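You operate a simulated robot arm through the tools that you are given. There is no shell and no other tool.

Carry out the task below with a simulated two-armed robot. There is one attempt and no reset: what you move stays moved.

JOB
Swap the waffle plate for the flat griddle plate.
Fine: lay the waffle plate on the island; the griddle plate sits down in the well. Then shut the maker and clip it.
Where things are to end (x, y in the base frame): waffle plate within 0.06 m of [0.5, 0.11].

The check looks at the end state, three seconds after you hand in, the way a careful person would. Anything else that was tipped, shoved, dropped, spilled or broken makes it a failure.

ROBOT AND FRAMES
Two 7-joint arms with fingered hands on one trunk that stands fixed in place. Base frame: the origin is at the foot of the trunk, x ahead of it, y to its left, z up. Readings come in m, rad, newtons and seconds.
The left shoulder is at [0.042, 0.174, 1.121], the right one opposite. With the tool pointing down near the work surface each hand reaches from about 0.3 to 0.72 m from the base axis, measured 20 degrees to its own side. Payload 3.8 kg a hand.
The tool frame of a hand sits at the grasp point between the pads (the TCP): z along the fingers, y along the line on which they close. The tips reach 0.026 m beyond it. The gripper opens to 0.132 m; its body begins 0.073 m behind the TCP. The gripper is a hand of 3 fingers: y runs from the thumb to the fingers, the wrist lies at [0, 0, -0.224] in the tool frame, and closing takes about 1.5 s.
Orientation is told as [roll, pitch, yaw] about the base's x, y, z axes, in that order, counted from this pose: with the fingers straight down and closing along the base's y, the tool's x points along the base's -x, its y along +y and its z along -z.

CONTROLS
- The arms move only by the tool apply_moves. It takes "left_rows", "right_rows" or both (then of equal length, played together; a hand with none holds still); each is a list of rows, each an object (a shift or turn left out is 0, a gripper value left out holds the last) with "slide": the shift along the base's x, y, z in m, a list of three; "dr": the turn, a rotation vector about the base's x, y, z in rad, a list of three; "gripper": the gripper command, from -1 (fully open) to 1 (shut), values between in proportion. In form: [{"slide": [dx, dy, dz], "dr": [wx, wy, wz], "gripper": gripper}, ...]. A call has 1 to 20 rows; each row shifts and turns the commanded pose from where the row before left it. A row lasts 0.2 s, in which the tool goes at most 0.05 m and 0.15 rad; a call with a longer step from one row to the next is refused whole, and so is a gripper value outside its range. Where a pose cannot be reached the arm comes as near as it can. A force on the tool above 40 N (or 10 N above the force at the start of the call, whichever is more), or a blocked arm, ends the call early, and 0.2 s more pass. The fingers move at their own pace (about 0.108 m/s each) and stop on an object; they squeeze with about 31 N. The grip force told is the motor's: it shows also when the fingers shut on nothing. Time passes only in rows, and 0.2 s behind the last, so rows that do not move let the fingers close. It gives the time, the measured TCP pose, the force on the tool (base axes), the opening and the grip force at its end, in the units of the frame above (readings bear some noise), with the torque about the TCP (base axes, N m) and any sound that the robot's microphone picked up.
- Cameras (640 x 400 px; columns grow to the right, rows downward): "scene" is now at [0.1906, -0.0186, 1.0798]; the picture's right is [-0.16, -0.99, 0.00], its down [0.35, -0.06, -0.93] and it looks along [0.92, -0.15, 0.36] (base axes); focal length 214 px, centre (320, 200). "left" rides on the left gripper at [-0.061, 0.003, -0.092] in its tool frame; the picture's right is [-0.05, -1.00, 0.00], its down [0.83, -0.04, -0.56] and it looks along [0.55, -0.03, 0.83] (tool axes); focal length 230 px, centre (320, 200). "right" rides on the right gripper at [0.062, 0.003, -0.092] in its tool frame; the picture's right is [-0.05, 1.00, 0.00], its down [-0.83, -0.04, -0.56] and it looks along [-0.55, -0.03, 0.83] (tool axes); focal length 230 px, centre (320, 200). There is no depth. A picture from a camera that has moved, and an enlarged one, comes with that camera's place and axes in the base frame and with its lens. The place of the scene camera against the robot may be out by one fixed shift of up to 0.025 m in any direction.
- camera(camera): a new picture of that camera. The clock stands still meanwhile.
- raise_lower(by): moves the trunk up (or, below 0, down) by that many m; the arms and the scene camera ride with it, the base frame stays. It gives what a move gives, with no picture.
- set_grasp(shape, hand): the hand has 3 fingers and takes this shape, open, in about a second: jaw (thumb against the fingers, like two jaws); tri (thumb and two fingers); tip (a fingertip pinch); poke (one finger out to press); point (the index stretched); flat (the hand flat); cup (the hand cupped); fist (a fist). The gripper value then closes the fingers along that shape, each until it touches; the sizes above hold for jaw. It gives what a move gives, with no picture.
- head_to(pan, tilt): turns the head with the scene camera to pan (to the left, within 1.047 rad either way) and tilt (down, from -0.506 to 1.204), counted from straight ahead of the robot (the tilt from the chest, where the trunk bows). It gives what a move gives.
- enlarge(camera, box): a new picture of the part [left, top, right, bottom] of that camera's present view, enlarged. The clock stands still meanwhile.
- job_done(): hands the job in; it is judged then, once.

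Places have to be worked out from the pictures, the camera data and where the tool is seen. Open the grippers and draw the arms clear of the work before you hand the job in, unless the task says otherwise.

The tools are called after "Call:" by a JSON object that holds its "name" and its "arguments". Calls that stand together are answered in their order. apply_moves: Moves the arms, as the interface text tells. Its arguments: {"type":"object","properties":{"left_rows":{"type":"array","items":{"type":"object","properties":{"slide":{"type":"array","items":{"type":"number"}},"dr":{"type":"array","items":{"type":"number"}},"gripper":{"type":"number"}}}},"right_rows":{"type":"array","items":{"type":"object","properties":{"slide":{"type":"array","items":{"type":"number"}},"dr":{"type":"array","items":{"type":"number"}},"gripper":{"type":"number"}}}}},"required":[]} The other tools are called the same way: raise_lower (by) moves the trunk up or down; set_grasp (shape, hand) gives the hand a shape; head_to (pan, tilt) turns the head that bears the scene camera; camera (camera) takes a picture; enlarge (camera, box) takes an enlarged picture of a part of a camera's view; job_done () hands the job in.

At the start:

```text
time_s: 0.0
left_eef_pos: [0.3018, 0.0419, 1.3404]
left_ee_rot: [-0.002, 0.0, -0.001]
left_force: [-0.1, 0.4, 0.1]
left_torque: [0.02, 0.0, 0.0]
left_grip_width: 0.132
left_finger_force: 0.0
left_shape: jaw
right_eef_pos: [0.3134, -0.3074, 1.2948]
right_ee_rot: [-0.001, -0.001, 0.001]
right_force: [-0.3, 0.0, 0.4]
right_torque: [-0.01, 0.0, -0.03]
right_grip_width: 0.1318
right_finger_force: 0.1
right_shape: jaw
trunk travel left (down, up): [-0.425, 0.057]
head pan, tilt (commanded): [-0.161, -0.365]
```

scene: 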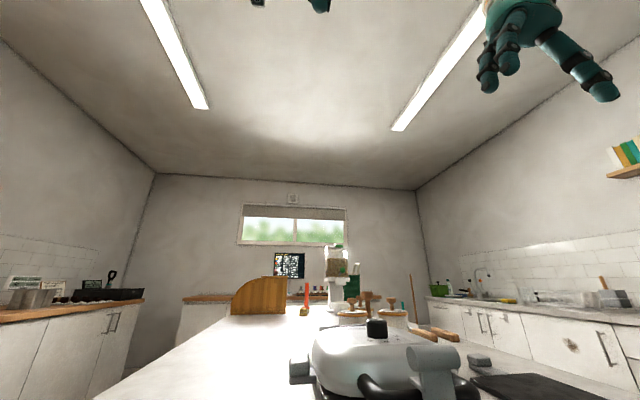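
right: 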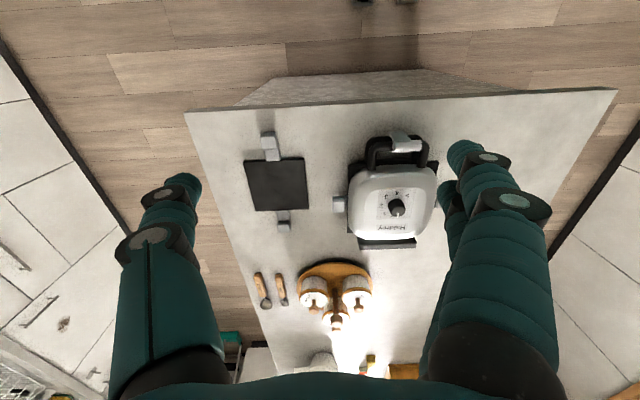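
left: 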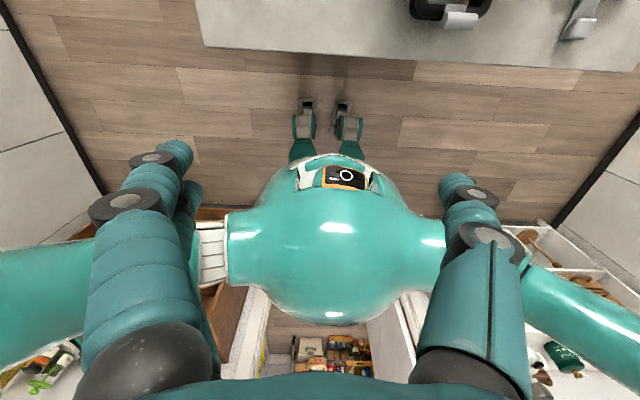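

The maker sits in front of the robot on the island, with the griddle plate to its right. I tilt the head down to look at the work area.

Call:
{"name": "head_to", "arguments": {"pan": -0.16, "tilt": 0.7}}

```text
time_s: 1.3
left_eef_pos: [0.3011, 0.0423, 1.3413]
left_ee_rot: [0.001, -0.001, -0.002]
left_force: [-0.2, 0.6, 0.2]
left_torque: [0.04, 0.01, -0.01]
left_grip_width: 0.1319
left_finger_force: 0.0
left_shape: jaw
right_eef_pos: [0.3138, -0.3068, 1.2947]
right_ee_rot: [0.0, 0.001, 0.0]
right_force: [-0.1, 0.2, 1.2]
right_torque: [0.01, 0.0, 0.0]
right_grip_width: 0.1319
right_finger_force: 0.1
right_shape: jaw
trunk travel left (down, up): [-0.425, 0.057]
head pan, tilt (commanded): [-0.161, 0.7]
```

Head is tilted down now; I take pictures from the scene and right cameras.

Call:
{"name": "camera", "arguments": {"camera": "scene"}}

Call:
{"name": "camera", "arguments": {"camera": "right"}}

```text
taken
camera scene: at [0.2004, -0.0201, 0.9855], right [-0.16, -0.99, 0.0], down [-0.64, 0.1, -0.77], along [0.76, -0.12, -0.64], focal length 214 px, centre (320, 200)
```

scene: 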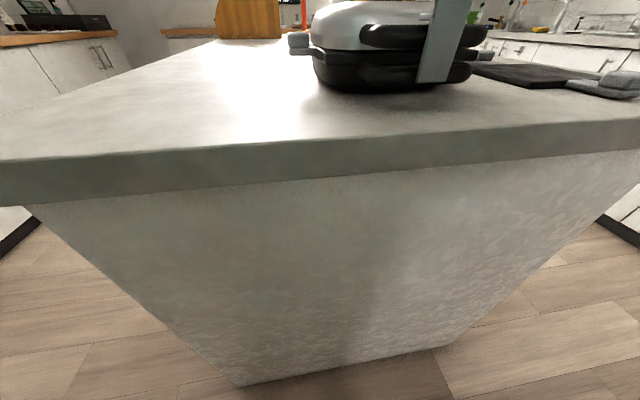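

```text
taken
camera right: at [0.253, -0.3051, 1.3874], right [0.05, 1.0, 0.0], down [0.83, -0.04, 0.56], along [0.55, -0.03, -0.83], focal length 230 px, centre (320, 200)
```

right: 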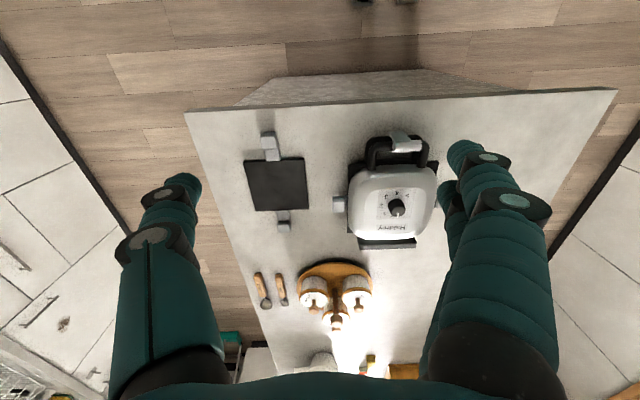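

The right wrist camera shows the whole island. I enlarge around the maker and the griddle plate for details of the clip, handle and tabs.

Call:
{"name": "enlarge", "arguments": {"camera": "right", "box": [220, 90, 460, 260]}}

Call:
{"name": "enlarge", "arguments": {"camera": "scene", "box": [260, 0, 640, 130]}}

Call:
{"name": "head_to", "arguments": {"pan": -0.3, "tilt": 0.3}}

```text
2.35 times, centred on (340, 175) of right
camera zoom: at [0.253, -0.3051, 1.3874], right [0.05, 1.0, 0.0], down [0.83, -0.04, 0.56], along [0.55, -0.03, -0.83], focal length 541 px, centre (273, 259)
```

zoom: 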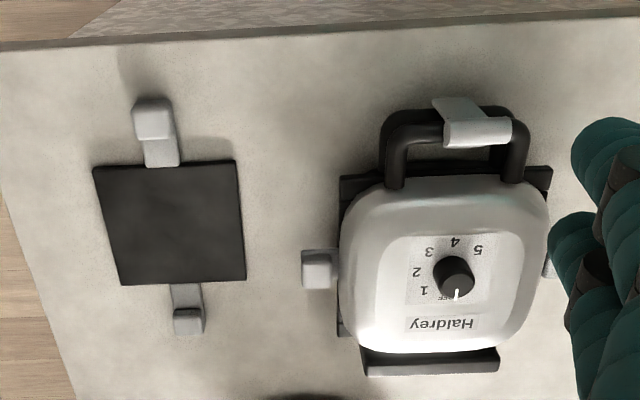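

```text
1.68 times, centred on (450, 65) of scene
camera zoom: at [0.2004, -0.0201, 0.9855], right [-0.16, -0.99, 0.0], down [-0.64, 0.1, -0.77], along [0.76, -0.12, -0.64], focal length 361 px, centre (101, 427)
```

zoom: 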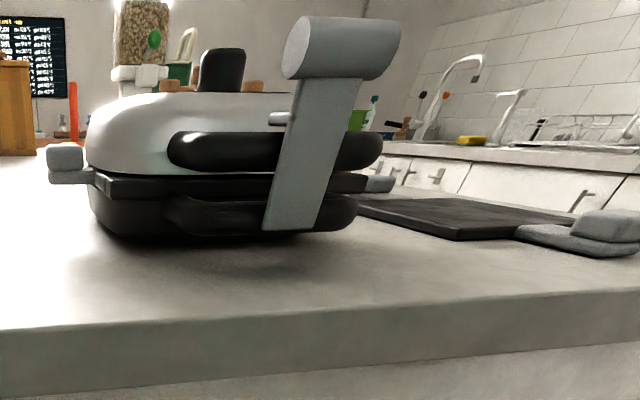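

```text
time_s: 2.2
left_eef_pos: [0.3013, 0.0427, 1.3403]
left_ee_rot: [0.0, 0.0, 0.0]
left_force: [0.6, 0.4, -0.6]
left_torque: [-0.01, 0.01, 0.0]
left_grip_width: 0.1318
left_finger_force: 0.2
left_shape: jaw
right_eef_pos: [0.3144, -0.3064, 1.295]
right_ee_rot: [0.0, 0.001, 0.002]
right_force: [-0.4, -0.1, -0.3]
right_torque: [-0.05, -0.02, 0.0]
right_grip_width: 0.1318
right_finger_force: 0.0
right_shape: jaw
trunk travel left (down, up): [-0.425, 0.057]
head pan, tilt (commanded): [-0.3, 0.3]
```

The plates have side tabs with knobs; the clip is a lever at the front handle. I take a scene picture at this new head angle and a close-up.

Call:
{"name": "camera", "arguments": {"camera": "scene"}}

Call:
{"name": "enlarge", "arguments": {"camera": "scene", "box": [200, 100, 440, 250]}}

```text
taken
camera scene: at [0.2057, -0.0341, 1.0215], right [-0.3, -0.96, 0.0], down [-0.28, 0.09, -0.95], along [0.91, -0.28, -0.3], focal length 214 px, centre (320, 200)
```

scene: 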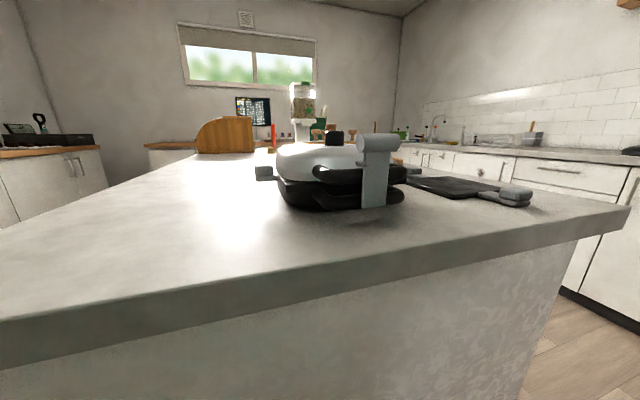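

```text
2.67 times, centred on (320, 175) of scene
camera zoom: at [0.2057, -0.0341, 1.0215], right [-0.3, -0.96, 0.0], down [-0.28, 0.09, -0.95], along [0.91, -0.28, -0.3], focal length 572 px, centre (320, 267)
```

zoom: 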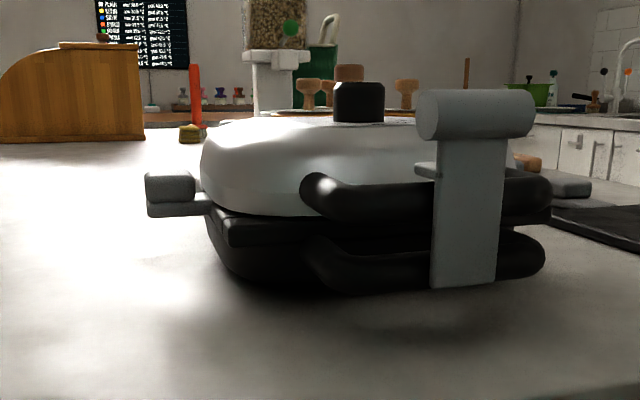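

The clip lever is hinged on the lower handle with a small hook over the upper handle: it is currently clipped. I move the left hand aside and the right hand for a closer look.

Call:
{"name": "apply_moves", "arguments": {"left_rows": [{"slide": [0.02, 0.05, 0]}, {"slide": [0.02, 0.045, 0]}, {"slide": [0.02, 0.045, 0]}, {"slide": [0.02, 0.045, 0]}], "right_rows": [{"slide": [0, 0.03, -0.03]}, {"slide": [0, 0.03, -0.03]}, {"slide": [0, 0.03, -0.03]}, {"slide": [0, 0.03, -0.03]}]}}

Call:
{"name": "camera", "arguments": {"camera": "right"}}

Call:
{"name": "camera", "arguments": {"camera": "left"}}

```text
refused: row 1 steps farther than a row can; nothing moved
```

```text
taken
camera right: at [0.253, -0.3051, 1.3874], right [0.05, 1.0, 0.0], down [0.83, -0.04, 0.56], along [0.55, -0.03, -0.83], focal length 230 px, centre (320, 200)
```

right: 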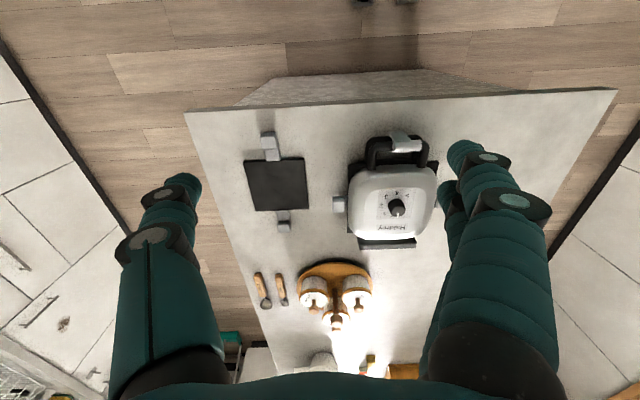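

```text
taken
camera left: at [0.3631, 0.0458, 1.433], right [0.05, -1.0, 0.0], down [-0.83, -0.04, 0.56], along [-0.55, -0.03, -0.83], focal length 230 px, centre (320, 200)
```

left: 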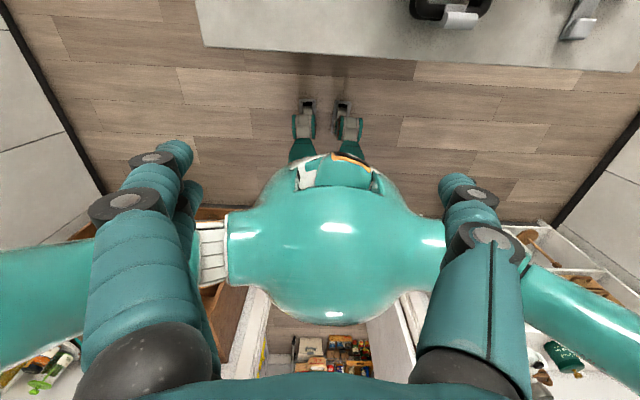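

The first row was slightly over the 0.05 m limit; I resend with smaller steps.

Call:
{"name": "apply_moves", "arguments": {"left_rows": [{"slide": [0.02, 0.044, 0]}, {"slide": [0.02, 0.044, 0]}, {"slide": [0.02, 0.044, 0]}, {"slide": [0.02, 0.044, 0]}], "right_rows": [{"slide": [0, 0.03, -0.03]}, {"slide": [0, 0.03, -0.03]}, {"slide": [0, 0.03, -0.03]}, {"slide": [0, 0.03, -0.03]}]}}

Call:
{"name": "camera", "arguments": {"camera": "right"}}

Call:
{"name": "camera", "arguments": {"camera": "left"}}

```text
time_s: 3.2
left_eef_pos: [0.3845, 0.2109, 1.3224]
left_ee_rot: [-0.004, 0.002, 0.0]
left_force: [0.1, 0.2, -0.1]
left_torque: [-0.01, 0.03, 0.02]
left_grip_width: 0.1318
left_finger_force: 0.0
left_shape: jaw
left hand out of reach, approached as far as the arm can: row 3, 4
right_eef_pos: [0.3143, -0.1889, 1.1727]
right_ee_rot: [0.0, -0.001, 0.0]
right_force: [0.3, -0.3, -0.2]
right_torque: [-0.04, 0.03, 0.01]
right_grip_width: 0.132
right_finger_force: 0.0
right_shape: jaw
trunk travel left (down, up): [-0.425, 0.057]
head pan, tilt (commanded): [-0.3, 0.3]
```

```text
taken
camera right: at [0.2533, -0.1852, 1.2652], right [0.05, 1.0, 0.0], down [0.83, -0.04, 0.55], along [0.55, -0.03, -0.83], focal length 230 px, centre (320, 200)
```

right: 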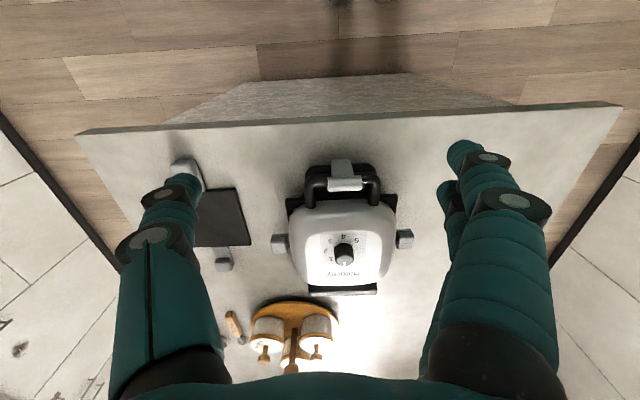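

```text
taken
camera left: at [0.4484, 0.2155, 1.4152], right [0.05, -1.0, 0.0], down [-0.83, -0.04, 0.55], along [-0.55, -0.03, -0.83], focal length 230 px, centre (320, 200)
```

left: 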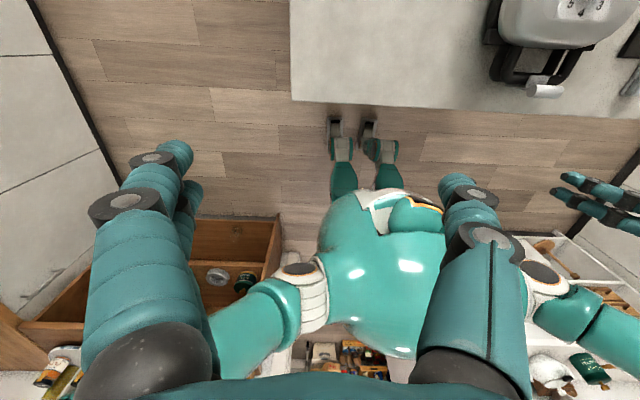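

The two wrist-camera views triangulate: table top ≈ 0.905, maker lid knob ≈ (0.533, −0.161, 1.00), clip knob ≈ (0.403, −0.160, 1.00), griddle plate centre ≈ (0.525, −0.42) with tabs along x. I turn the right hand to look at the clip from the robot's right side.

Call:
{"name": "apply_moves", "arguments": {"right_rows": [{"slide": [0.01, -0.03, 0], "dr": [0, 0, 0.14]}, {"slide": [0.01, -0.03, 0], "dr": [0, 0, 0.14]}, {"slide": [0.01, -0.03, 0], "dr": [0, 0, 0.14]}, {"slide": [0.01, -0.03, 0], "dr": [0, 0, 0.14]}, {"slide": [0.01, -0.03, 0], "dr": [0, 0, 0.14]}, {"slide": [0.01, -0.03, 0], "dr": [0, 0, 0.14]}, {"slide": [0.01, -0.03, 0], "dr": [0, 0, 0.14]}, {"slide": [0.01, -0.02, -0.02], "dr": [0, 0, 0.14]}, {"slide": [0.01, 0, -0.02], "dr": [0, 0, 0.14]}, {"slide": [0.01, 0, -0.02], "dr": [0, 0, 0.14]}, {"slide": [0.01, 0, -0.02], "dr": [0, 0, 0.14]}]}}

Call:
{"name": "camera", "arguments": {"camera": "right"}}

```text
time_s: 5.6
left_eef_pos: [0.3866, 0.2107, 1.3254]
left_ee_rot: [-0.002, -0.001, 0.002]
left_force: [-0.2, -0.1, 0.1]
left_torque: [-0.06, 0.01, 0.01]
left_grip_width: 0.1317
left_finger_force: 0.1
left_shape: jaw
right_eef_pos: [0.4246, -0.4183, 1.0948]
right_ee_rot: [0.001, 0.0, 1.543]
right_force: [-0.1, 0.0, -0.3]
right_torque: [0.01, 0.0, 0.04]
right_grip_width: 0.1319
right_finger_force: 0.1
right_shape: jaw
trunk travel left (down, up): [-0.425, 0.057]
head pan, tilt (commanded): [-0.3, 0.3]
```

```text
taken
camera right: at [0.4205, -0.4812, 1.1878], right [-1.0, 0.08, 0.0], down [0.07, 0.83, 0.56], along [0.04, 0.55, -0.83], focal length 230 px, centre (320, 200)
```

right: 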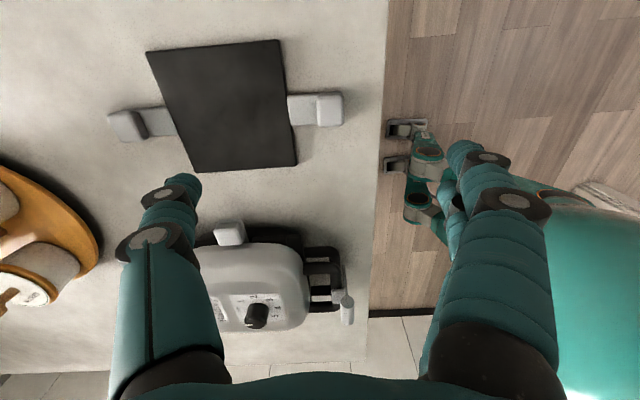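

The tab shapes of the griddle are visible (strip with end knob). I tilt the hand to get a flatter side view of the clip.

Call:
{"name": "apply_moves", "arguments": {"right_rows": [{"dr": [0.14, 0, 0]}, {"dr": [0.14, 0, 0]}, {"dr": [0.14, 0, 0]}, {"dr": [0.14, 0, 0]}]}}

Call:
{"name": "camera", "arguments": {"camera": "right"}}

Call:
{"name": "enlarge", "arguments": {"camera": "right", "box": [200, 100, 440, 250]}}

```text
time_s: 6.6
left_eef_pos: [0.3851, 0.2094, 1.3226]
left_ee_rot: [-0.001, -0.002, 0.001]
left_force: [0.7, -0.2, 0.9]
left_torque: [0.02, 0.02, 0.01]
left_grip_width: 0.1321
left_finger_force: 0.0
left_shape: jaw
right_eef_pos: [0.4241, -0.4178, 1.0962]
right_ee_rot: [0.018, -0.56, 1.536]
right_force: [0.7, -1.0, 0.1]
right_torque: [0.01, 0.06, -0.01]
right_grip_width: 0.132
right_finger_force: 0.0
right_shape: jaw
trunk travel left (down, up): [-0.425, 0.057]
head pan, tilt (commanded): [-0.3, 0.3]
```

```text
taken
camera right: at [0.4197, -0.5204, 1.141], right [-1.0, 0.07, 0.04], down [0.07, 0.41, 0.91], along [0.05, 0.91, -0.41], focal length 230 px, centre (320, 200)
```

right: 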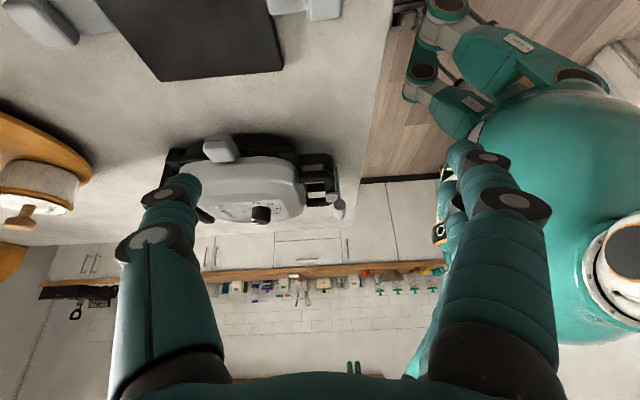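

```text
2.67 times, centred on (320, 175) of right
camera zoom: at [0.4197, -0.5204, 1.141], right [-1.0, 0.07, 0.04], down [0.07, 0.41, 0.91], along [0.05, 0.91, -0.41], focal length 614 px, centre (320, 267)
```

zoom: 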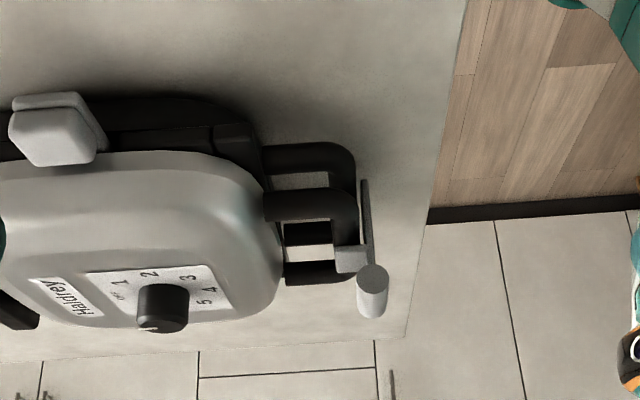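

From the side: the lever stands in front of the handles at x≈0.407, hook tongue over the upper bar at z≈0.978, knob centred ≈ (0.405, −0.16, 0.998). I straighten the right hand and bring it above the knob, closing along x.

Call:
{"name": "apply_moves", "arguments": {"right_rows": [{"slide": [0, 0.03, 0.01], "dr": [-0.14, 0, 0]}, {"slide": [-0.005, 0.04, 0.005], "dr": [-0.14, 0, 0]}, {"slide": [-0.005, 0.04, 0], "dr": [-0.14, 0, 0]}, {"slide": [-0.005, 0.04, 0], "dr": [-0.14, 0, 0]}, {"slide": [-0.004, 0.04, 0], "dr": [0, 0, 0.015]}, {"slide": [0, 0.04, 0], "dr": [0, 0, 0.015], "gripper": -0.06}, {"slide": [0, 0.028, 0]}, {"slide": [0, 0, 0]}]}}

Call:
{"name": "camera", "arguments": {"camera": "right"}}

Call:
{"name": "camera", "arguments": {"camera": "scene"}}

```text
time_s: 8.4
left_eef_pos: [0.3842, 0.2103, 1.3234]
left_ee_rot: [-0.002, -0.001, -0.002]
left_force: [-0.3, -0.5, 0.6]
left_torque: [0.02, 0.0, 0.0]
left_grip_width: 0.1319
left_finger_force: 0.0
left_shape: jaw
right_eef_pos: [0.4054, -0.1605, 1.1085]
right_ee_rot: [-0.001, 0.0, 1.569]
right_force: [-0.3, -0.5, -0.2]
right_torque: [-0.01, 0.02, 0.02]
right_grip_width: 0.0706
right_finger_force: 0.1
right_shape: jaw
trunk travel left (down, up): [-0.425, 0.057]
head pan, tilt (commanded): [-0.3, 0.3]
```

```text
taken
camera right: at [0.402, -0.223, 1.2012], right [-1.0, 0.05, 0.0], down [0.04, 0.83, 0.56], along [0.03, 0.55, -0.83], focal length 230 px, centre (320, 200)
```

right: 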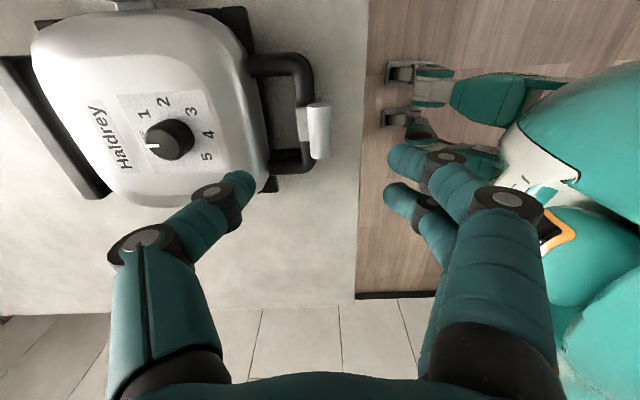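

```text
taken
camera scene: at [0.2052, -0.0339, 1.0217], right [-0.3, -0.96, 0.0], down [-0.28, 0.09, -0.96], along [0.91, -0.28, -0.3], focal length 214 px, centre (320, 200)
```

scene: 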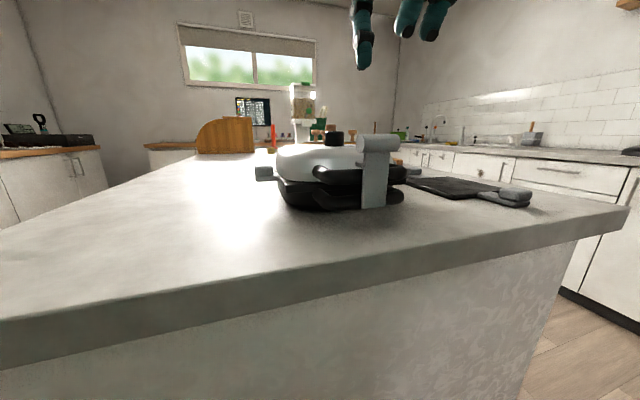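

The knob lies at (0.405, −0.161) just as computed and the fingers straddle it. I descend to just above, then to the knob height.

Call:
{"name": "apply_moves", "arguments": {"right_rows": [{"slide": [0, 0, -0.03]}, {"slide": [0, 0, -0.03]}, {"slide": [0, 0, -0.02]}, {"slide": [0, 0, -0.01]}, {"slide": [0, 0, -0.008]}, {"slide": [0, 0, 0]}]}}

Call:
{"name": "enlarge", "arguments": {"camera": "scene", "box": [260, 60, 480, 220]}}

Call:
{"name": "camera", "arguments": {"camera": "right"}}

```text
time_s: 9.8
left_eef_pos: [0.3856, 0.2091, 1.3231]
left_ee_rot: [-0.002, -0.003, 0.0]
left_force: [0.6, 0.4, -0.7]
left_torque: [0.0, 0.04, 0.01]
left_grip_width: 0.132
left_finger_force: 0.0
left_shape: jaw
right_eef_pos: [0.4044, -0.1598, 1.0109]
right_ee_rot: [0.001, 0.001, 1.571]
right_force: [-0.2, 0.9, -0.1]
right_torque: [-0.01, -0.04, 0.0]
right_grip_width: 0.0706
right_finger_force: 0.0
right_shape: jaw
trunk travel left (down, up): [-0.425, 0.057]
head pan, tilt (commanded): [-0.3, 0.3]
```

```text
2.50 times, centred on (370, 140) of scene
camera zoom: at [0.2056, -0.0341, 1.0216], right [-0.3, -0.96, 0.0], down [-0.28, 0.09, -0.96], along [0.91, -0.28, -0.3], focal length 536 px, centre (195, 350)
```

zoom: 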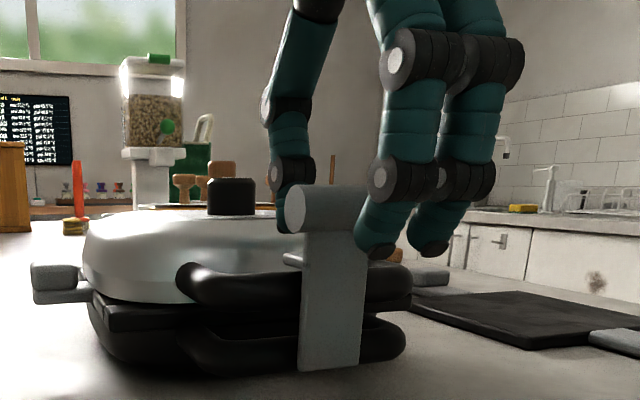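

```text
taken
camera right: at [0.4019, -0.2225, 1.1037], right [-1.0, 0.05, 0.0], down [0.04, 0.83, 0.56], along [0.03, 0.56, -0.83], focal length 230 px, centre (320, 200)
```

right: 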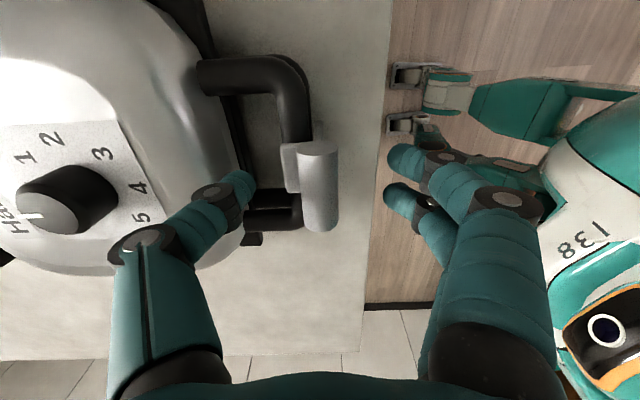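

The thumb is behind the knob and the two fingers in front. I close loosely to cage the knob.

Call:
{"name": "apply_moves", "arguments": {"right_rows": [{"gripper": 0.5}, {"gripper": 0.5}, {"gripper": 0.5}]}}

Call:
{"name": "enlarge", "arguments": {"camera": "scene", "box": [260, 60, 480, 220]}}

Call:
{"name": "camera", "arguments": {"camera": "right"}}

```text
time_s: 10.6
left_eef_pos: [0.3859, 0.2109, 1.3226]
left_ee_rot: [-0.001, -0.003, 0.001]
left_force: [0.9, 0.7, -0.5]
left_torque: [0.03, 0.0, 0.0]
left_grip_width: 0.1318
left_finger_force: 0.0
left_shape: jaw
right_eef_pos: [0.4045, -0.1596, 1.0111]
right_ee_rot: [0.0, 0.002, 1.574]
right_force: [0.1, 0.0, -0.5]
right_torque: [0.0, -0.02, -0.02]
right_grip_width: 0.0336
right_finger_force: 0.1
right_shape: jaw
trunk travel left (down, up): [-0.425, 0.057]
head pan, tilt (commanded): [-0.3, 0.3]
```

```text
2.50 times, centred on (370, 140) of scene
camera zoom: at [0.2057, -0.0341, 1.0216], right [-0.3, -0.96, 0.0], down [-0.28, 0.09, -0.96], along [0.91, -0.28, -0.3], focal length 536 px, centre (195, 350)
```

zoom: 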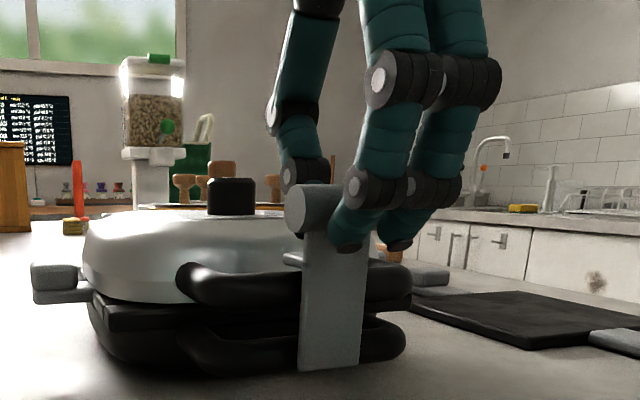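

```text
taken
camera right: at [0.402, -0.2227, 1.1036], right [-1.0, 0.05, 0.0], down [0.04, 0.83, 0.56], along [0.03, 0.55, -0.83], focal length 230 px, centre (320, 200)
```

right: 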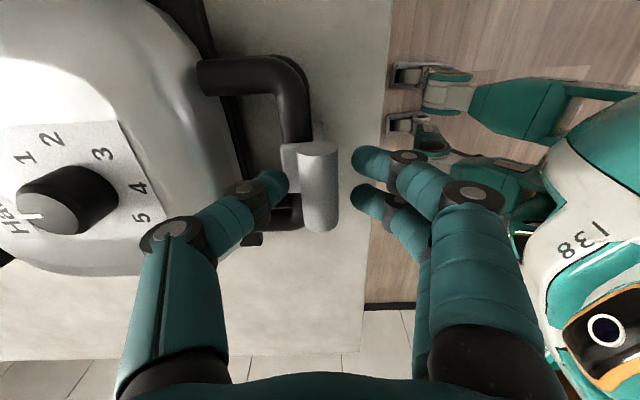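

Still a small gap on both sides. I close fully onto the knob for a firm pinch and read the force.

Call:
{"name": "apply_moves", "arguments": {"right_rows": [{"gripper": 0.8}, {"gripper": 0.8}, {"gripper": 0.8}, {"gripper": 0.8}]}}

Call:
{"name": "camera", "arguments": {"camera": "right"}}

```text
time_s: 11.6
left_eef_pos: [0.3865, 0.2098, 1.3233]
left_ee_rot: [-0.002, -0.002, 0.0]
left_force: [0.2, -1.0, 0.4]
left_torque: [0.03, 0.01, 0.0]
left_grip_width: 0.132
left_finger_force: 0.1
left_shape: jaw
right_eef_pos: [0.4053, -0.1599, 1.0106]
right_ee_rot: [0.003, 0.001, 1.571]
right_force: [1.0, 1.0, -8.7]
right_torque: [-0.03, -0.01, -0.02]
right_grip_width: 0.0113
right_finger_force: 31.0
right_shape: jaw
trunk travel left (down, up): [-0.425, 0.057]
head pan, tilt (commanded): [-0.3, 0.3]
```

```text
taken
camera right: at [0.4023, -0.2227, 1.1031], right [-1.0, 0.05, 0.0], down [0.04, 0.83, 0.56], along [0.03, 0.55, -0.83], focal length 230 px, centre (320, 200)
```

right: 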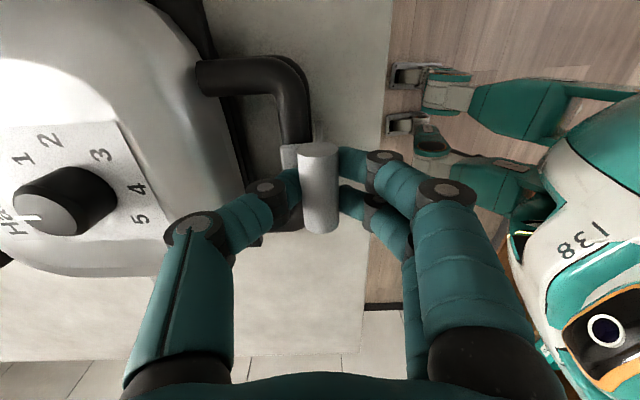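

Firm pinch on the knob (31 N). I pull the lever toward the robot along its arc, tilting the hand with it.

Call:
{"name": "apply_moves", "arguments": {"right_rows": [{"slide": [-0.0066, 0, -0.0003], "dr": [0, -0.1, 0]}, {"slide": [-0.0065, 0, -0.001], "dr": [0, -0.1, 0]}, {"slide": [-0.0064, 0, -0.0016], "dr": [0, -0.1, 0]}]}}

Call:
{"name": "enlarge", "arguments": {"camera": "scene", "box": [260, 60, 480, 220]}}

```text
time_s: 12.4
left_eef_pos: [0.3868, 0.21, 1.324]
left_ee_rot: [-0.002, -0.003, -0.001]
left_force: [-0.4, 0.5, 0.0]
left_torque: [-0.01, -0.03, 0.02]
left_grip_width: 0.1318
left_finger_force: 0.0
left_shape: jaw
right_eef_pos: [0.3856, -0.1608, 1.0088]
right_ee_rot: [-0.301, -0.003, 1.57]
right_force: [0.0, -0.9, -8.3]
right_torque: [-0.01, 0.17, 0.02]
right_grip_width: 0.0109
right_finger_force: 31.1
right_shape: jaw
trunk travel left (down, up): [-0.425, 0.057]
head pan, tilt (commanded): [-0.3, 0.3]
```

```text
2.50 times, centred on (370, 140) of scene
camera zoom: at [0.2056, -0.0343, 1.0216], right [-0.3, -0.96, 0.0], down [-0.28, 0.09, -0.96], along [0.91, -0.28, -0.3], focal length 536 px, centre (195, 350)
```

zoom: 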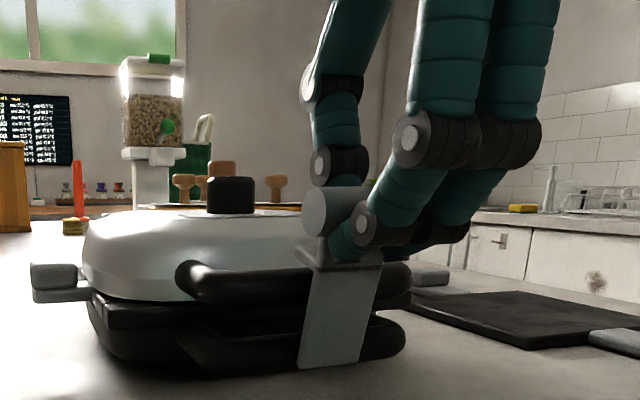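

The lever moves freely and the hook has left the bar. I continue down the arc.

Call:
{"name": "apply_moves", "arguments": {"right_rows": [{"slide": [-0.0062, 0, -0.0023], "dr": [0, -0.1, 0]}, {"slide": [-0.0059, 0, -0.0029], "dr": [0, -0.1, 0]}, {"slide": [-0.0057, 0, -0.0034], "dr": [0, -0.1, 0]}, {"slide": [-0.0053, 0, -0.004], "dr": [0, -0.1, 0]}, {"slide": [-0.0048, 0, -0.0045], "dr": [0, -0.1, 0]}, {"slide": [-0.0044, 0, -0.005], "dr": [0, -0.1, 0]}, {"slide": [-0.0038, 0, -0.0053], "dr": [0, -0.1, 0]}]}}

Call:
{"name": "enlarge", "arguments": {"camera": "scene", "box": [260, 60, 480, 220]}}

```text
time_s: 14.0
left_eef_pos: [0.3872, 0.2109, 1.3237]
left_ee_rot: [0.0, -0.001, -0.001]
left_force: [0.1, 0.3, 0.0]
left_torque: [0.0, -0.02, -0.02]
left_grip_width: 0.1319
left_finger_force: 0.1
left_shape: jaw
right_eef_pos: [0.3744, -0.1599, 1.0038]
right_ee_rot: [-0.499, -0.001, 1.57]
right_force: [0.7, 0.2, -9.0]
right_torque: [0.0, 0.19, 0.05]
right_grip_width: 0.0111
right_finger_force: 31.0
right_shape: jaw
right hand out of reach, approached as far as the arm can: row 3, 4, 5, 6, 7
trunk travel left (down, up): [-0.425, 0.057]
head pan, tilt (commanded): [-0.3, 0.3]
```

```text
2.50 times, centred on (370, 140) of scene
camera zoom: at [0.2061, -0.0342, 1.0214], right [-0.3, -0.96, 0.0], down [-0.28, 0.09, -0.96], along [0.91, -0.28, -0.3], focal length 536 px, centre (195, 350)
```

zoom: 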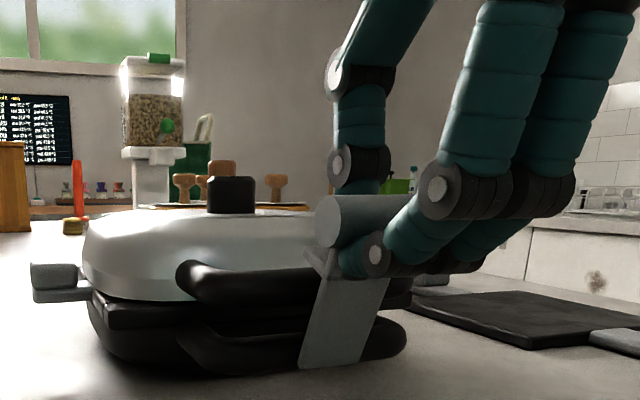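

The arm hits a reach limit at about 0.5 rad tilt. I test how the command continues by tilting back a little with a loosened grip.

Call:
{"name": "apply_moves", "arguments": {"right_rows": [{"gripper": 0.5}, {"dr": [0, 0.1, 0], "gripper": 0.5}]}}

Call:
{"name": "enlarge", "arguments": {"camera": "scene", "box": [260, 60, 480, 220]}}

```text
time_s: 14.6
left_eef_pos: [0.3851, 0.2103, 1.3226]
left_ee_rot: [-0.002, 0.0, -0.001]
left_force: [0.1, 0.3, 0.2]
left_torque: [0.0, -0.01, 0.0]
left_grip_width: 0.1315
left_finger_force: 0.1
left_shape: jaw
right_eef_pos: [0.3726, -0.1604, 1.0046]
right_ee_rot: [-0.402, -0.002, 1.571]
right_force: [1.0, -0.6, 0.0]
right_torque: [0.01, 0.0, -0.01]
right_grip_width: 0.0329
right_finger_force: 0.0
right_shape: jaw
trunk travel left (down, up): [-0.425, 0.057]
head pan, tilt (commanded): [-0.3, 0.3]
```

```text
2.50 times, centred on (370, 140) of scene
camera zoom: at [0.2057, -0.0341, 1.0217], right [-0.3, -0.96, 0.0], down [-0.28, 0.09, -0.96], along [0.91, -0.28, -0.3], focal length 536 px, centre (195, 350)
```

zoom: 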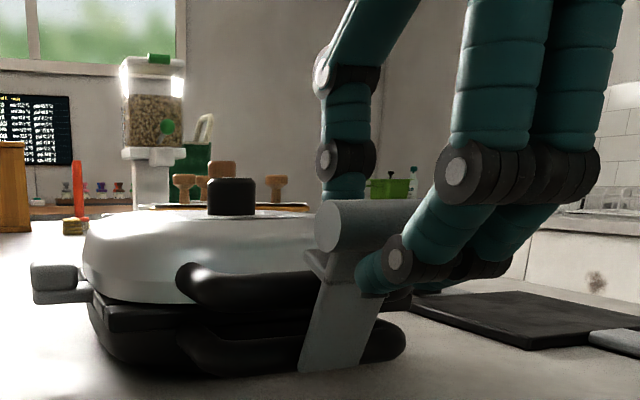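

The command follows the reached pose, and the lever stays put at ~0.5 rad. I keep pushing it forward-down with the thumb, hand more upright.

Call:
{"name": "apply_moves", "arguments": {"right_rows": [{"slide": [-0.008, 0, -0.004], "dr": [0, 0.04, 0]}, {"slide": [-0.008, 0, -0.005], "dr": [0, 0.04, 0]}, {"slide": [-0.008, 0, -0.006], "dr": [0, 0.04, 0]}, {"slide": [-0.007, 0, -0.007], "dr": [0, 0.04, 0]}, {"slide": [-0.007, 0, -0.008], "dr": [0, 0.04, 0]}, {"slide": [-0.006, 0, -0.008], "dr": [0, 0.04, 0]}]}}

Call:
{"name": "enlarge", "arguments": {"camera": "scene", "box": [260, 60, 480, 220]}}

```text
time_s: 16.0
left_eef_pos: [0.3847, 0.2104, 1.3235]
left_ee_rot: [-0.002, -0.002, -0.001]
left_force: [0.2, 0.4, 0.0]
left_torque: [0.0, 0.0, -0.03]
left_grip_width: 0.132
left_finger_force: 0.0
left_shape: jaw
right_eef_pos: [0.3279, -0.1582, 0.9668]
right_ee_rot: [-0.161, -0.001, 1.569]
right_force: [-0.5, 0.1, 15.9]
right_torque: [0.0, -0.44, -0.06]
right_grip_width: 0.0345
right_finger_force: 0.1
right_shape: jaw
trunk travel left (down, up): [-0.425, 0.057]
head pan, tilt (commanded): [-0.3, 0.3]
```

```text
2.50 times, centred on (370, 140) of scene
camera zoom: at [0.2051, -0.0338, 1.0217], right [-0.3, -0.96, 0.0], down [-0.28, 0.09, -0.96], along [0.91, -0.28, -0.3], focal length 536 px, centre (195, 350)
```

zoom: 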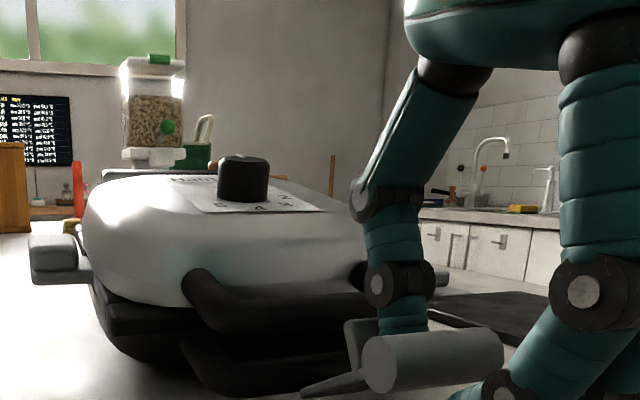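

The lever has hit its stop and pressing on it has tipped the maker slightly forward (15.9 N). I back the hand up at once so the maker settles back.

Call:
{"name": "apply_moves", "arguments": {"right_rows": [{"slide": [0, 0, 0.005]}, {"slide": [0, 0, 0.005]}, {"slide": [0, 0, 0.005]}]}}

Call:
{"name": "enlarge", "arguments": {"camera": "scene", "box": [260, 60, 480, 220]}}

```text
time_s: 16.8
left_eef_pos: [0.3853, 0.2099, 1.3232]
left_ee_rot: [-0.001, -0.002, -0.001]
left_force: [0.3, 0.4, 0.6]
left_torque: [0.03, 0.05, 0.01]
left_grip_width: 0.1319
left_finger_force: 0.0
left_shape: jaw
right_eef_pos: [0.3283, -0.1594, 0.9808]
right_ee_rot: [-0.162, -0.002, 1.572]
right_force: [5.8, -3.0, 12.8]
right_torque: [-0.03, -0.33, -0.07]
right_grip_width: 0.0377
right_finger_force: 0.1
right_shape: jaw
trunk travel left (down, up): [-0.425, 0.057]
head pan, tilt (commanded): [-0.3, 0.3]
```

```text
2.50 times, centred on (370, 140) of scene
camera zoom: at [0.2058, -0.0342, 1.0215], right [-0.3, -0.96, 0.0], down [-0.28, 0.09, -0.96], along [0.91, -0.28, -0.3], focal length 536 px, centre (195, 350)
```

zoom: 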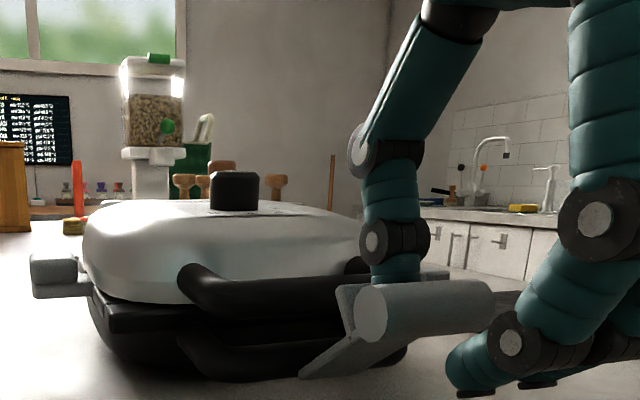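

The maker has settled back level; still some residual push. I lift the hand straight up so the knob slips out of the cage.

Call:
{"name": "apply_moves", "arguments": {"right_rows": [{"slide": [0, 0, 0.006]}, {"slide": [0, 0, 0.006]}, {"slide": [0, 0, 0.008]}, {"slide": [0, 0, 0.01]}]}}

Call:
{"name": "enlarge", "arguments": {"camera": "scene", "box": [260, 60, 480, 220]}}

```text
time_s: 17.8
left_eef_pos: [0.3863, 0.2102, 1.3228]
left_ee_rot: [-0.003, -0.002, 0.001]
left_force: [-0.9, -0.4, -0.1]
left_torque: [0.01, -0.03, -0.03]
left_grip_width: 0.1319
left_finger_force: 0.0
left_shape: jaw
right_eef_pos: [0.3269, -0.159, 1.0109]
right_ee_rot: [-0.157, 0.0, 1.57]
right_force: [-0.9, 0.1, 0.0]
right_torque: [-0.01, 0.0, -0.01]
right_grip_width: 0.0332
right_finger_force: 0.1
right_shape: jaw
trunk travel left (down, up): [-0.425, 0.057]
head pan, tilt (commanded): [-0.3, 0.3]
```

```text
2.50 times, centred on (370, 140) of scene
camera zoom: at [0.2057, -0.0341, 1.0215], right [-0.3, -0.96, 0.0], down [-0.28, 0.09, -0.96], along [0.91, -0.28, -0.3], focal length 536 px, centre (195, 350)
```

zoom: 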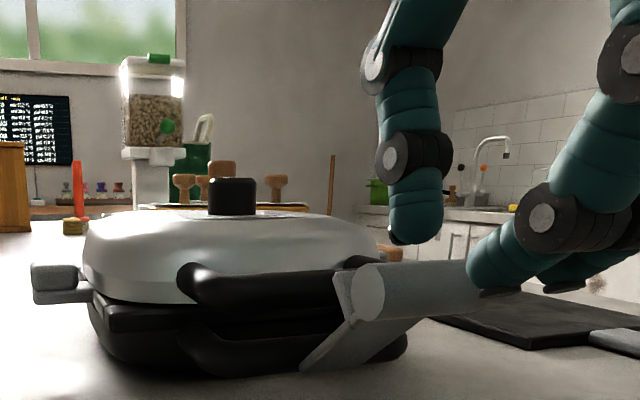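

The clip is open, the lever rests leaned forward clear of the bar, and the maker looks back exactly where it was. I raise the trunk for a better view and height, then send the right hand away and bring the left hand near.

Call:
{"name": "apply_moves", "arguments": {"right_rows": [{"slide": [0, 0, 0.04], "gripper": -1}, {"slide": [0, 0, 0.04], "dr": [0, 0.08, 0]}, {"slide": [0.01, -0.03, 0.03], "dr": [0, 0.08, 0]}, {"slide": [0.01, -0.04, 0.02]}, {"slide": [0, -0.045, 0]}, {"slide": [0, -0.045, 0]}, {"slide": [0, -0.045, 0]}, {"slide": [0, -0.03, 0]}]}}

Call:
{"name": "raise_lower", "arguments": {"by": 0.055}}

Call:
{"name": "head_to", "arguments": {"pan": -0.3, "tilt": 0.4}}

Call:
{"name": "camera", "arguments": {"camera": "scene"}}

```text
time_s: 19.6
left_eef_pos: [0.3859, 0.2095, 1.323]
left_ee_rot: [-0.002, -0.001, 0.0]
left_force: [0.7, -0.3, -0.4]
left_torque: [-0.01, 0.01, -0.02]
left_grip_width: 0.1319
left_finger_force: 0.2
left_shape: jaw
right_eef_pos: [0.3492, -0.3973, 1.1406]
right_ee_rot: [0.0, 0.001, 1.572]
right_force: [0.0, -0.1, -0.7]
right_torque: [0.02, -0.02, 0.03]
right_grip_width: 0.132
right_finger_force: 0.1
right_shape: jaw
trunk travel left (down, up): [-0.425, 0.057]
head pan, tilt (commanded): [-0.3, 0.3]
```

```text
time_s: 20.5
left_eef_pos: [0.387, 0.2114, 1.3751]
left_ee_rot: [0.001, 0.003, 0.002]
left_force: [0.5, 0.3, 0.5]
left_torque: [0.05, 0.02, -0.01]
left_grip_width: 0.1321
left_finger_force: 0.0
left_shape: jaw
right_eef_pos: [0.3511, -0.3954, 1.1948]
right_ee_rot: [0.001, -0.001, 1.571]
right_force: [0.4, 1.2, -0.9]
right_torque: [-0.01, 0.02, 0.03]
right_grip_width: 0.1318
right_finger_force: 0.1
right_shape: jaw
trunk travel left (down, up): [-0.48, 0.002]
head pan, tilt (commanded): [-0.3, 0.3]
```

```text
time_s: 21.2
left_eef_pos: [0.3869, 0.2105, 1.3765]
left_ee_rot: [0.001, 0.0, -0.001]
left_force: [-0.4, -0.2, -0.3]
left_torque: [-0.01, 0.03, 0.01]
left_grip_width: 0.1321
left_finger_force: 0.1
left_shape: jaw
right_eef_pos: [0.3492, -0.3957, 1.196]
right_ee_rot: [0.001, 0.0, 1.571]
right_force: [-0.4, 0.5, 0.8]
right_torque: [-0.02, -0.01, 0.0]
right_grip_width: 0.1319
right_finger_force: 0.0
right_shape: jaw
trunk travel left (down, up): [-0.48, 0.002]
head pan, tilt (commanded): [-0.3, 0.4]
```

```text
taken
camera scene: at [0.2107, -0.0339, 1.089], right [-0.3, -0.96, 0.0], down [-0.37, 0.11, -0.92], along [0.88, -0.27, -0.39], focal length 214 px, centre (320, 200)
```

scene: 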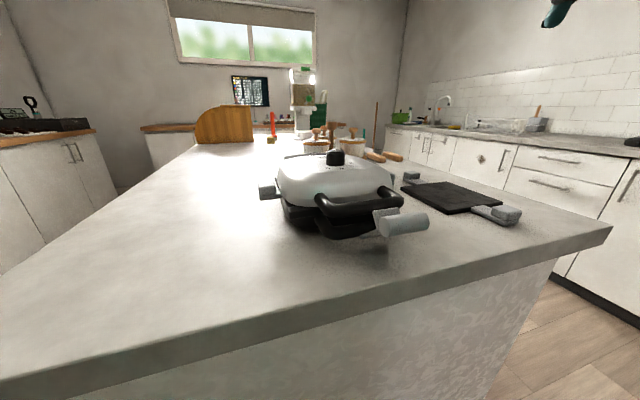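

The lever leans well forward and leaves the upper handle free. I move the left hand over the left arm of the handle loop, about (0.437, −0.117), closing along y.

Call:
{"name": "apply_moves", "arguments": {"left_rows": [{"slide": [0.005, -0.033, -0.026]}, {"slide": [0.005, -0.033, -0.026]}, {"slide": [0.005, -0.033, -0.026]}, {"slide": [0.005, -0.033, -0.026]}, {"slide": [0.005, -0.033, -0.026]}, {"slide": [0.005, -0.033, -0.026]}, {"slide": [0.005, -0.033, -0.026]}, {"slide": [0.005, -0.033, -0.026], "gripper": -0.06}, {"slide": [0.005, -0.033, -0.026]}, {"slide": [0.005, -0.03, -0.022]}, {}]}}

Call:
{"name": "camera", "arguments": {"camera": "left"}}

Call:
{"name": "camera", "arguments": {"camera": "scene"}}

```text
time_s: 23.6
left_eef_pos: [0.433, -0.1163, 1.1197]
left_ee_rot: [-0.002, -0.001, -0.001]
left_force: [-0.2, -1.0, -0.1]
left_torque: [-0.02, -0.01, 0.01]
left_grip_width: 0.0705
left_finger_force: 0.0
left_shape: jaw
right_eef_pos: [0.3492, -0.3945, 1.1966]
right_ee_rot: [0.0, 0.0, 1.57]
right_force: [0.3, -1.0, 0.1]
right_torque: [-0.01, 0.0, 0.01]
right_grip_width: 0.132
right_finger_force: 0.1
right_shape: jaw
trunk travel left (down, up): [-0.48, 0.002]
head pan, tilt (commanded): [-0.3, 0.4]
```

```text
taken
camera left: at [0.4956, -0.1126, 1.2117], right [0.05, -1.0, 0.0], down [-0.83, -0.04, 0.55], along [-0.55, -0.03, -0.83], focal length 230 px, centre (320, 200)
```

left: 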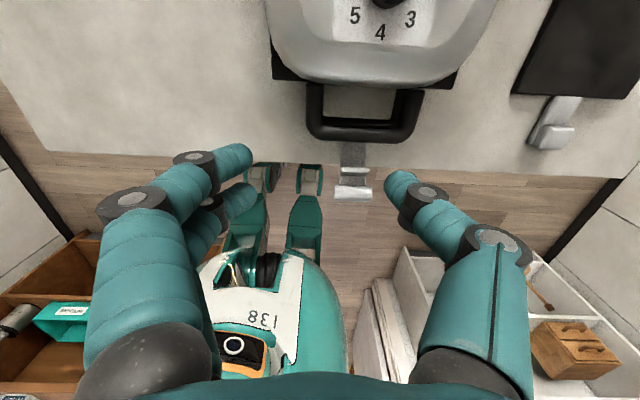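

```text
taken
camera scene: at [0.2104, -0.0335, 1.0891], right [-0.3, -0.96, 0.0], down [-0.37, 0.11, -0.92], along [0.88, -0.27, -0.39], focal length 214 px, centre (320, 200)
```

scene: 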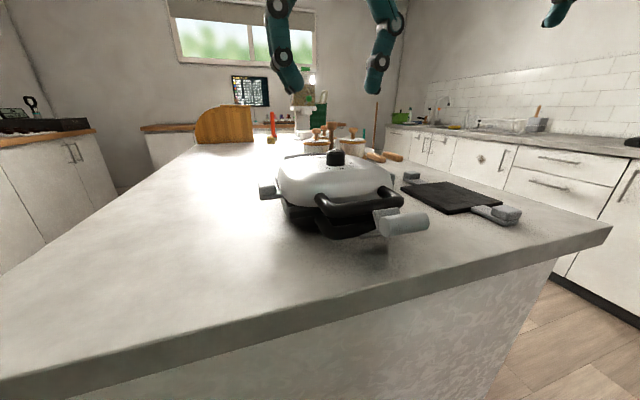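

The loop's left arm runs along x at y≈−0.109 from x≈0.434 to 0.463, so I target (0.443, −0.109) with a narrower opening, and descend to just above it.

Call:
{"name": "apply_moves", "arguments": {"left_rows": [{"slide": [0.005, 0.004, -0.03], "gripper": 0.2}, {"slide": [0.005, 0.0035, -0.03]}, {"slide": [0, 0, -0.03]}, {"slide": [0, 0, -0.015]}, {}]}}

Call:
{"name": "camera", "arguments": {"camera": "left"}}

Call:
{"name": "enlarge", "arguments": {"camera": "scene", "box": [230, 110, 450, 250]}}

```text
time_s: 24.8
left_eef_pos: [0.4464, -0.1084, 1.0141]
left_ee_rot: [0.0, 0.0, -0.001]
left_force: [-0.4, -0.4, 0.5]
left_torque: [-0.04, 0.02, 0.01]
left_grip_width: 0.0533
left_finger_force: 0.0
left_shape: jaw
right_eef_pos: [0.3486, -0.3949, 1.197]
right_ee_rot: [0.0, 0.001, 1.572]
right_force: [-0.3, 0.6, 1.0]
right_torque: [0.01, -0.01, -0.01]
right_grip_width: 0.1318
right_finger_force: 0.0
right_shape: jaw
trunk travel left (down, up): [-0.48, 0.002]
head pan, tilt (commanded): [-0.3, 0.4]
```

```text
taken
camera left: at [0.5079, -0.1052, 1.1063], right [0.05, -1.0, 0.0], down [-0.83, -0.04, 0.55], along [-0.55, -0.03, -0.83], focal length 230 px, centre (320, 200)
```

left: 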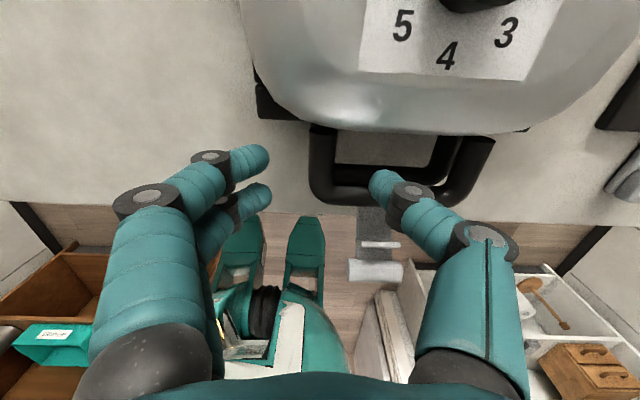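

```text
2.86 times, centred on (340, 180) of scene
camera zoom: at [0.2104, -0.034, 1.0891], right [-0.3, -0.96, 0.0], down [-0.37, 0.12, -0.92], along [0.88, -0.27, -0.39], focal length 613 px, centre (263, 257)
```

zoom: 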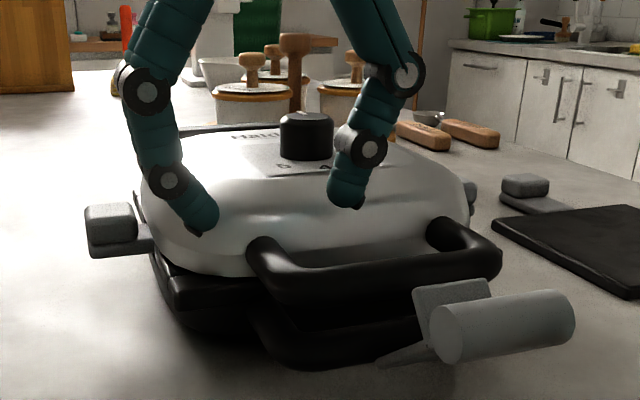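

The fingers (x≈0.433 and 0.455 at y≈−0.076) and thumb (0.443, −0.144) straddle the left arm (y≈−0.11, x≈0.45). I descend gently to pinch height.

Call:
{"name": "apply_moves", "arguments": {"left_rows": [{"slide": [0.003, -0.001, -0.014]}, {"slide": [0, 0, -0.012]}, {"slide": [0, 0, -0.008]}, {"slide": [0, 0, -0.005]}, {}]}}

Call:
{"name": "camera", "arguments": {"camera": "left"}}

Call:
{"name": "enlarge", "arguments": {"camera": "scene", "box": [230, 110, 450, 250]}}

```text
time_s: 26.0
left_eef_pos: [0.4473, -0.1086, 0.9758]
left_ee_rot: [0.0, -0.002, -0.001]
left_force: [-4.6, 1.6, 3.4]
left_torque: [0.11, 0.01, 0.21]
left_grip_width: 0.0535
left_finger_force: 0.0
left_shape: jaw
right_eef_pos: [0.3476, -0.395, 1.1968]
right_ee_rot: [-0.002, 0.0, 1.57]
right_force: [0.1, -0.1, 0.4]
right_torque: [0.0, -0.01, -0.01]
right_grip_width: 0.132
right_finger_force: 0.0
right_shape: jaw
trunk travel left (down, up): [-0.48, 0.002]
head pan, tilt (commanded): [-0.3, 0.4]
```

```text
taken
camera left: at [0.509, -0.1055, 1.0695], right [0.05, -1.0, 0.0], down [-0.83, -0.04, 0.55], along [-0.55, -0.03, -0.83], focal length 230 px, centre (320, 200)
```

left: 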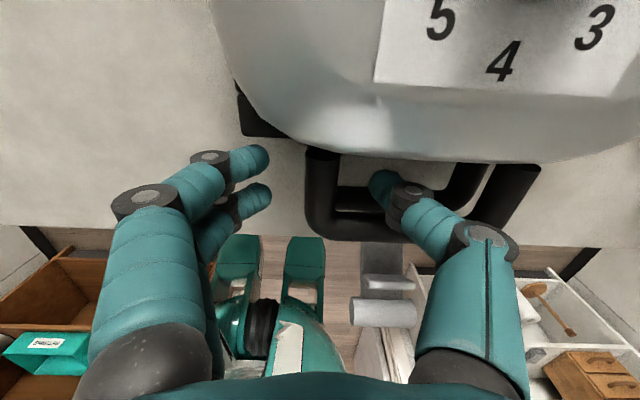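

```text
2.86 times, centred on (340, 180) of scene
camera zoom: at [0.2095, -0.0339, 1.0892], right [-0.3, -0.96, 0.0], down [-0.37, 0.11, -0.92], along [0.88, -0.27, -0.39], focal length 613 px, centre (263, 257)
```

zoom: 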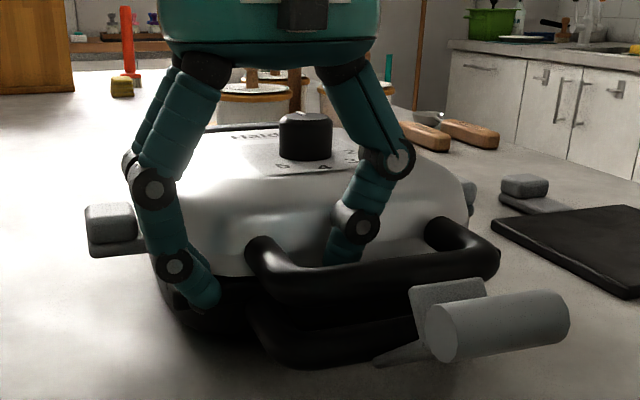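

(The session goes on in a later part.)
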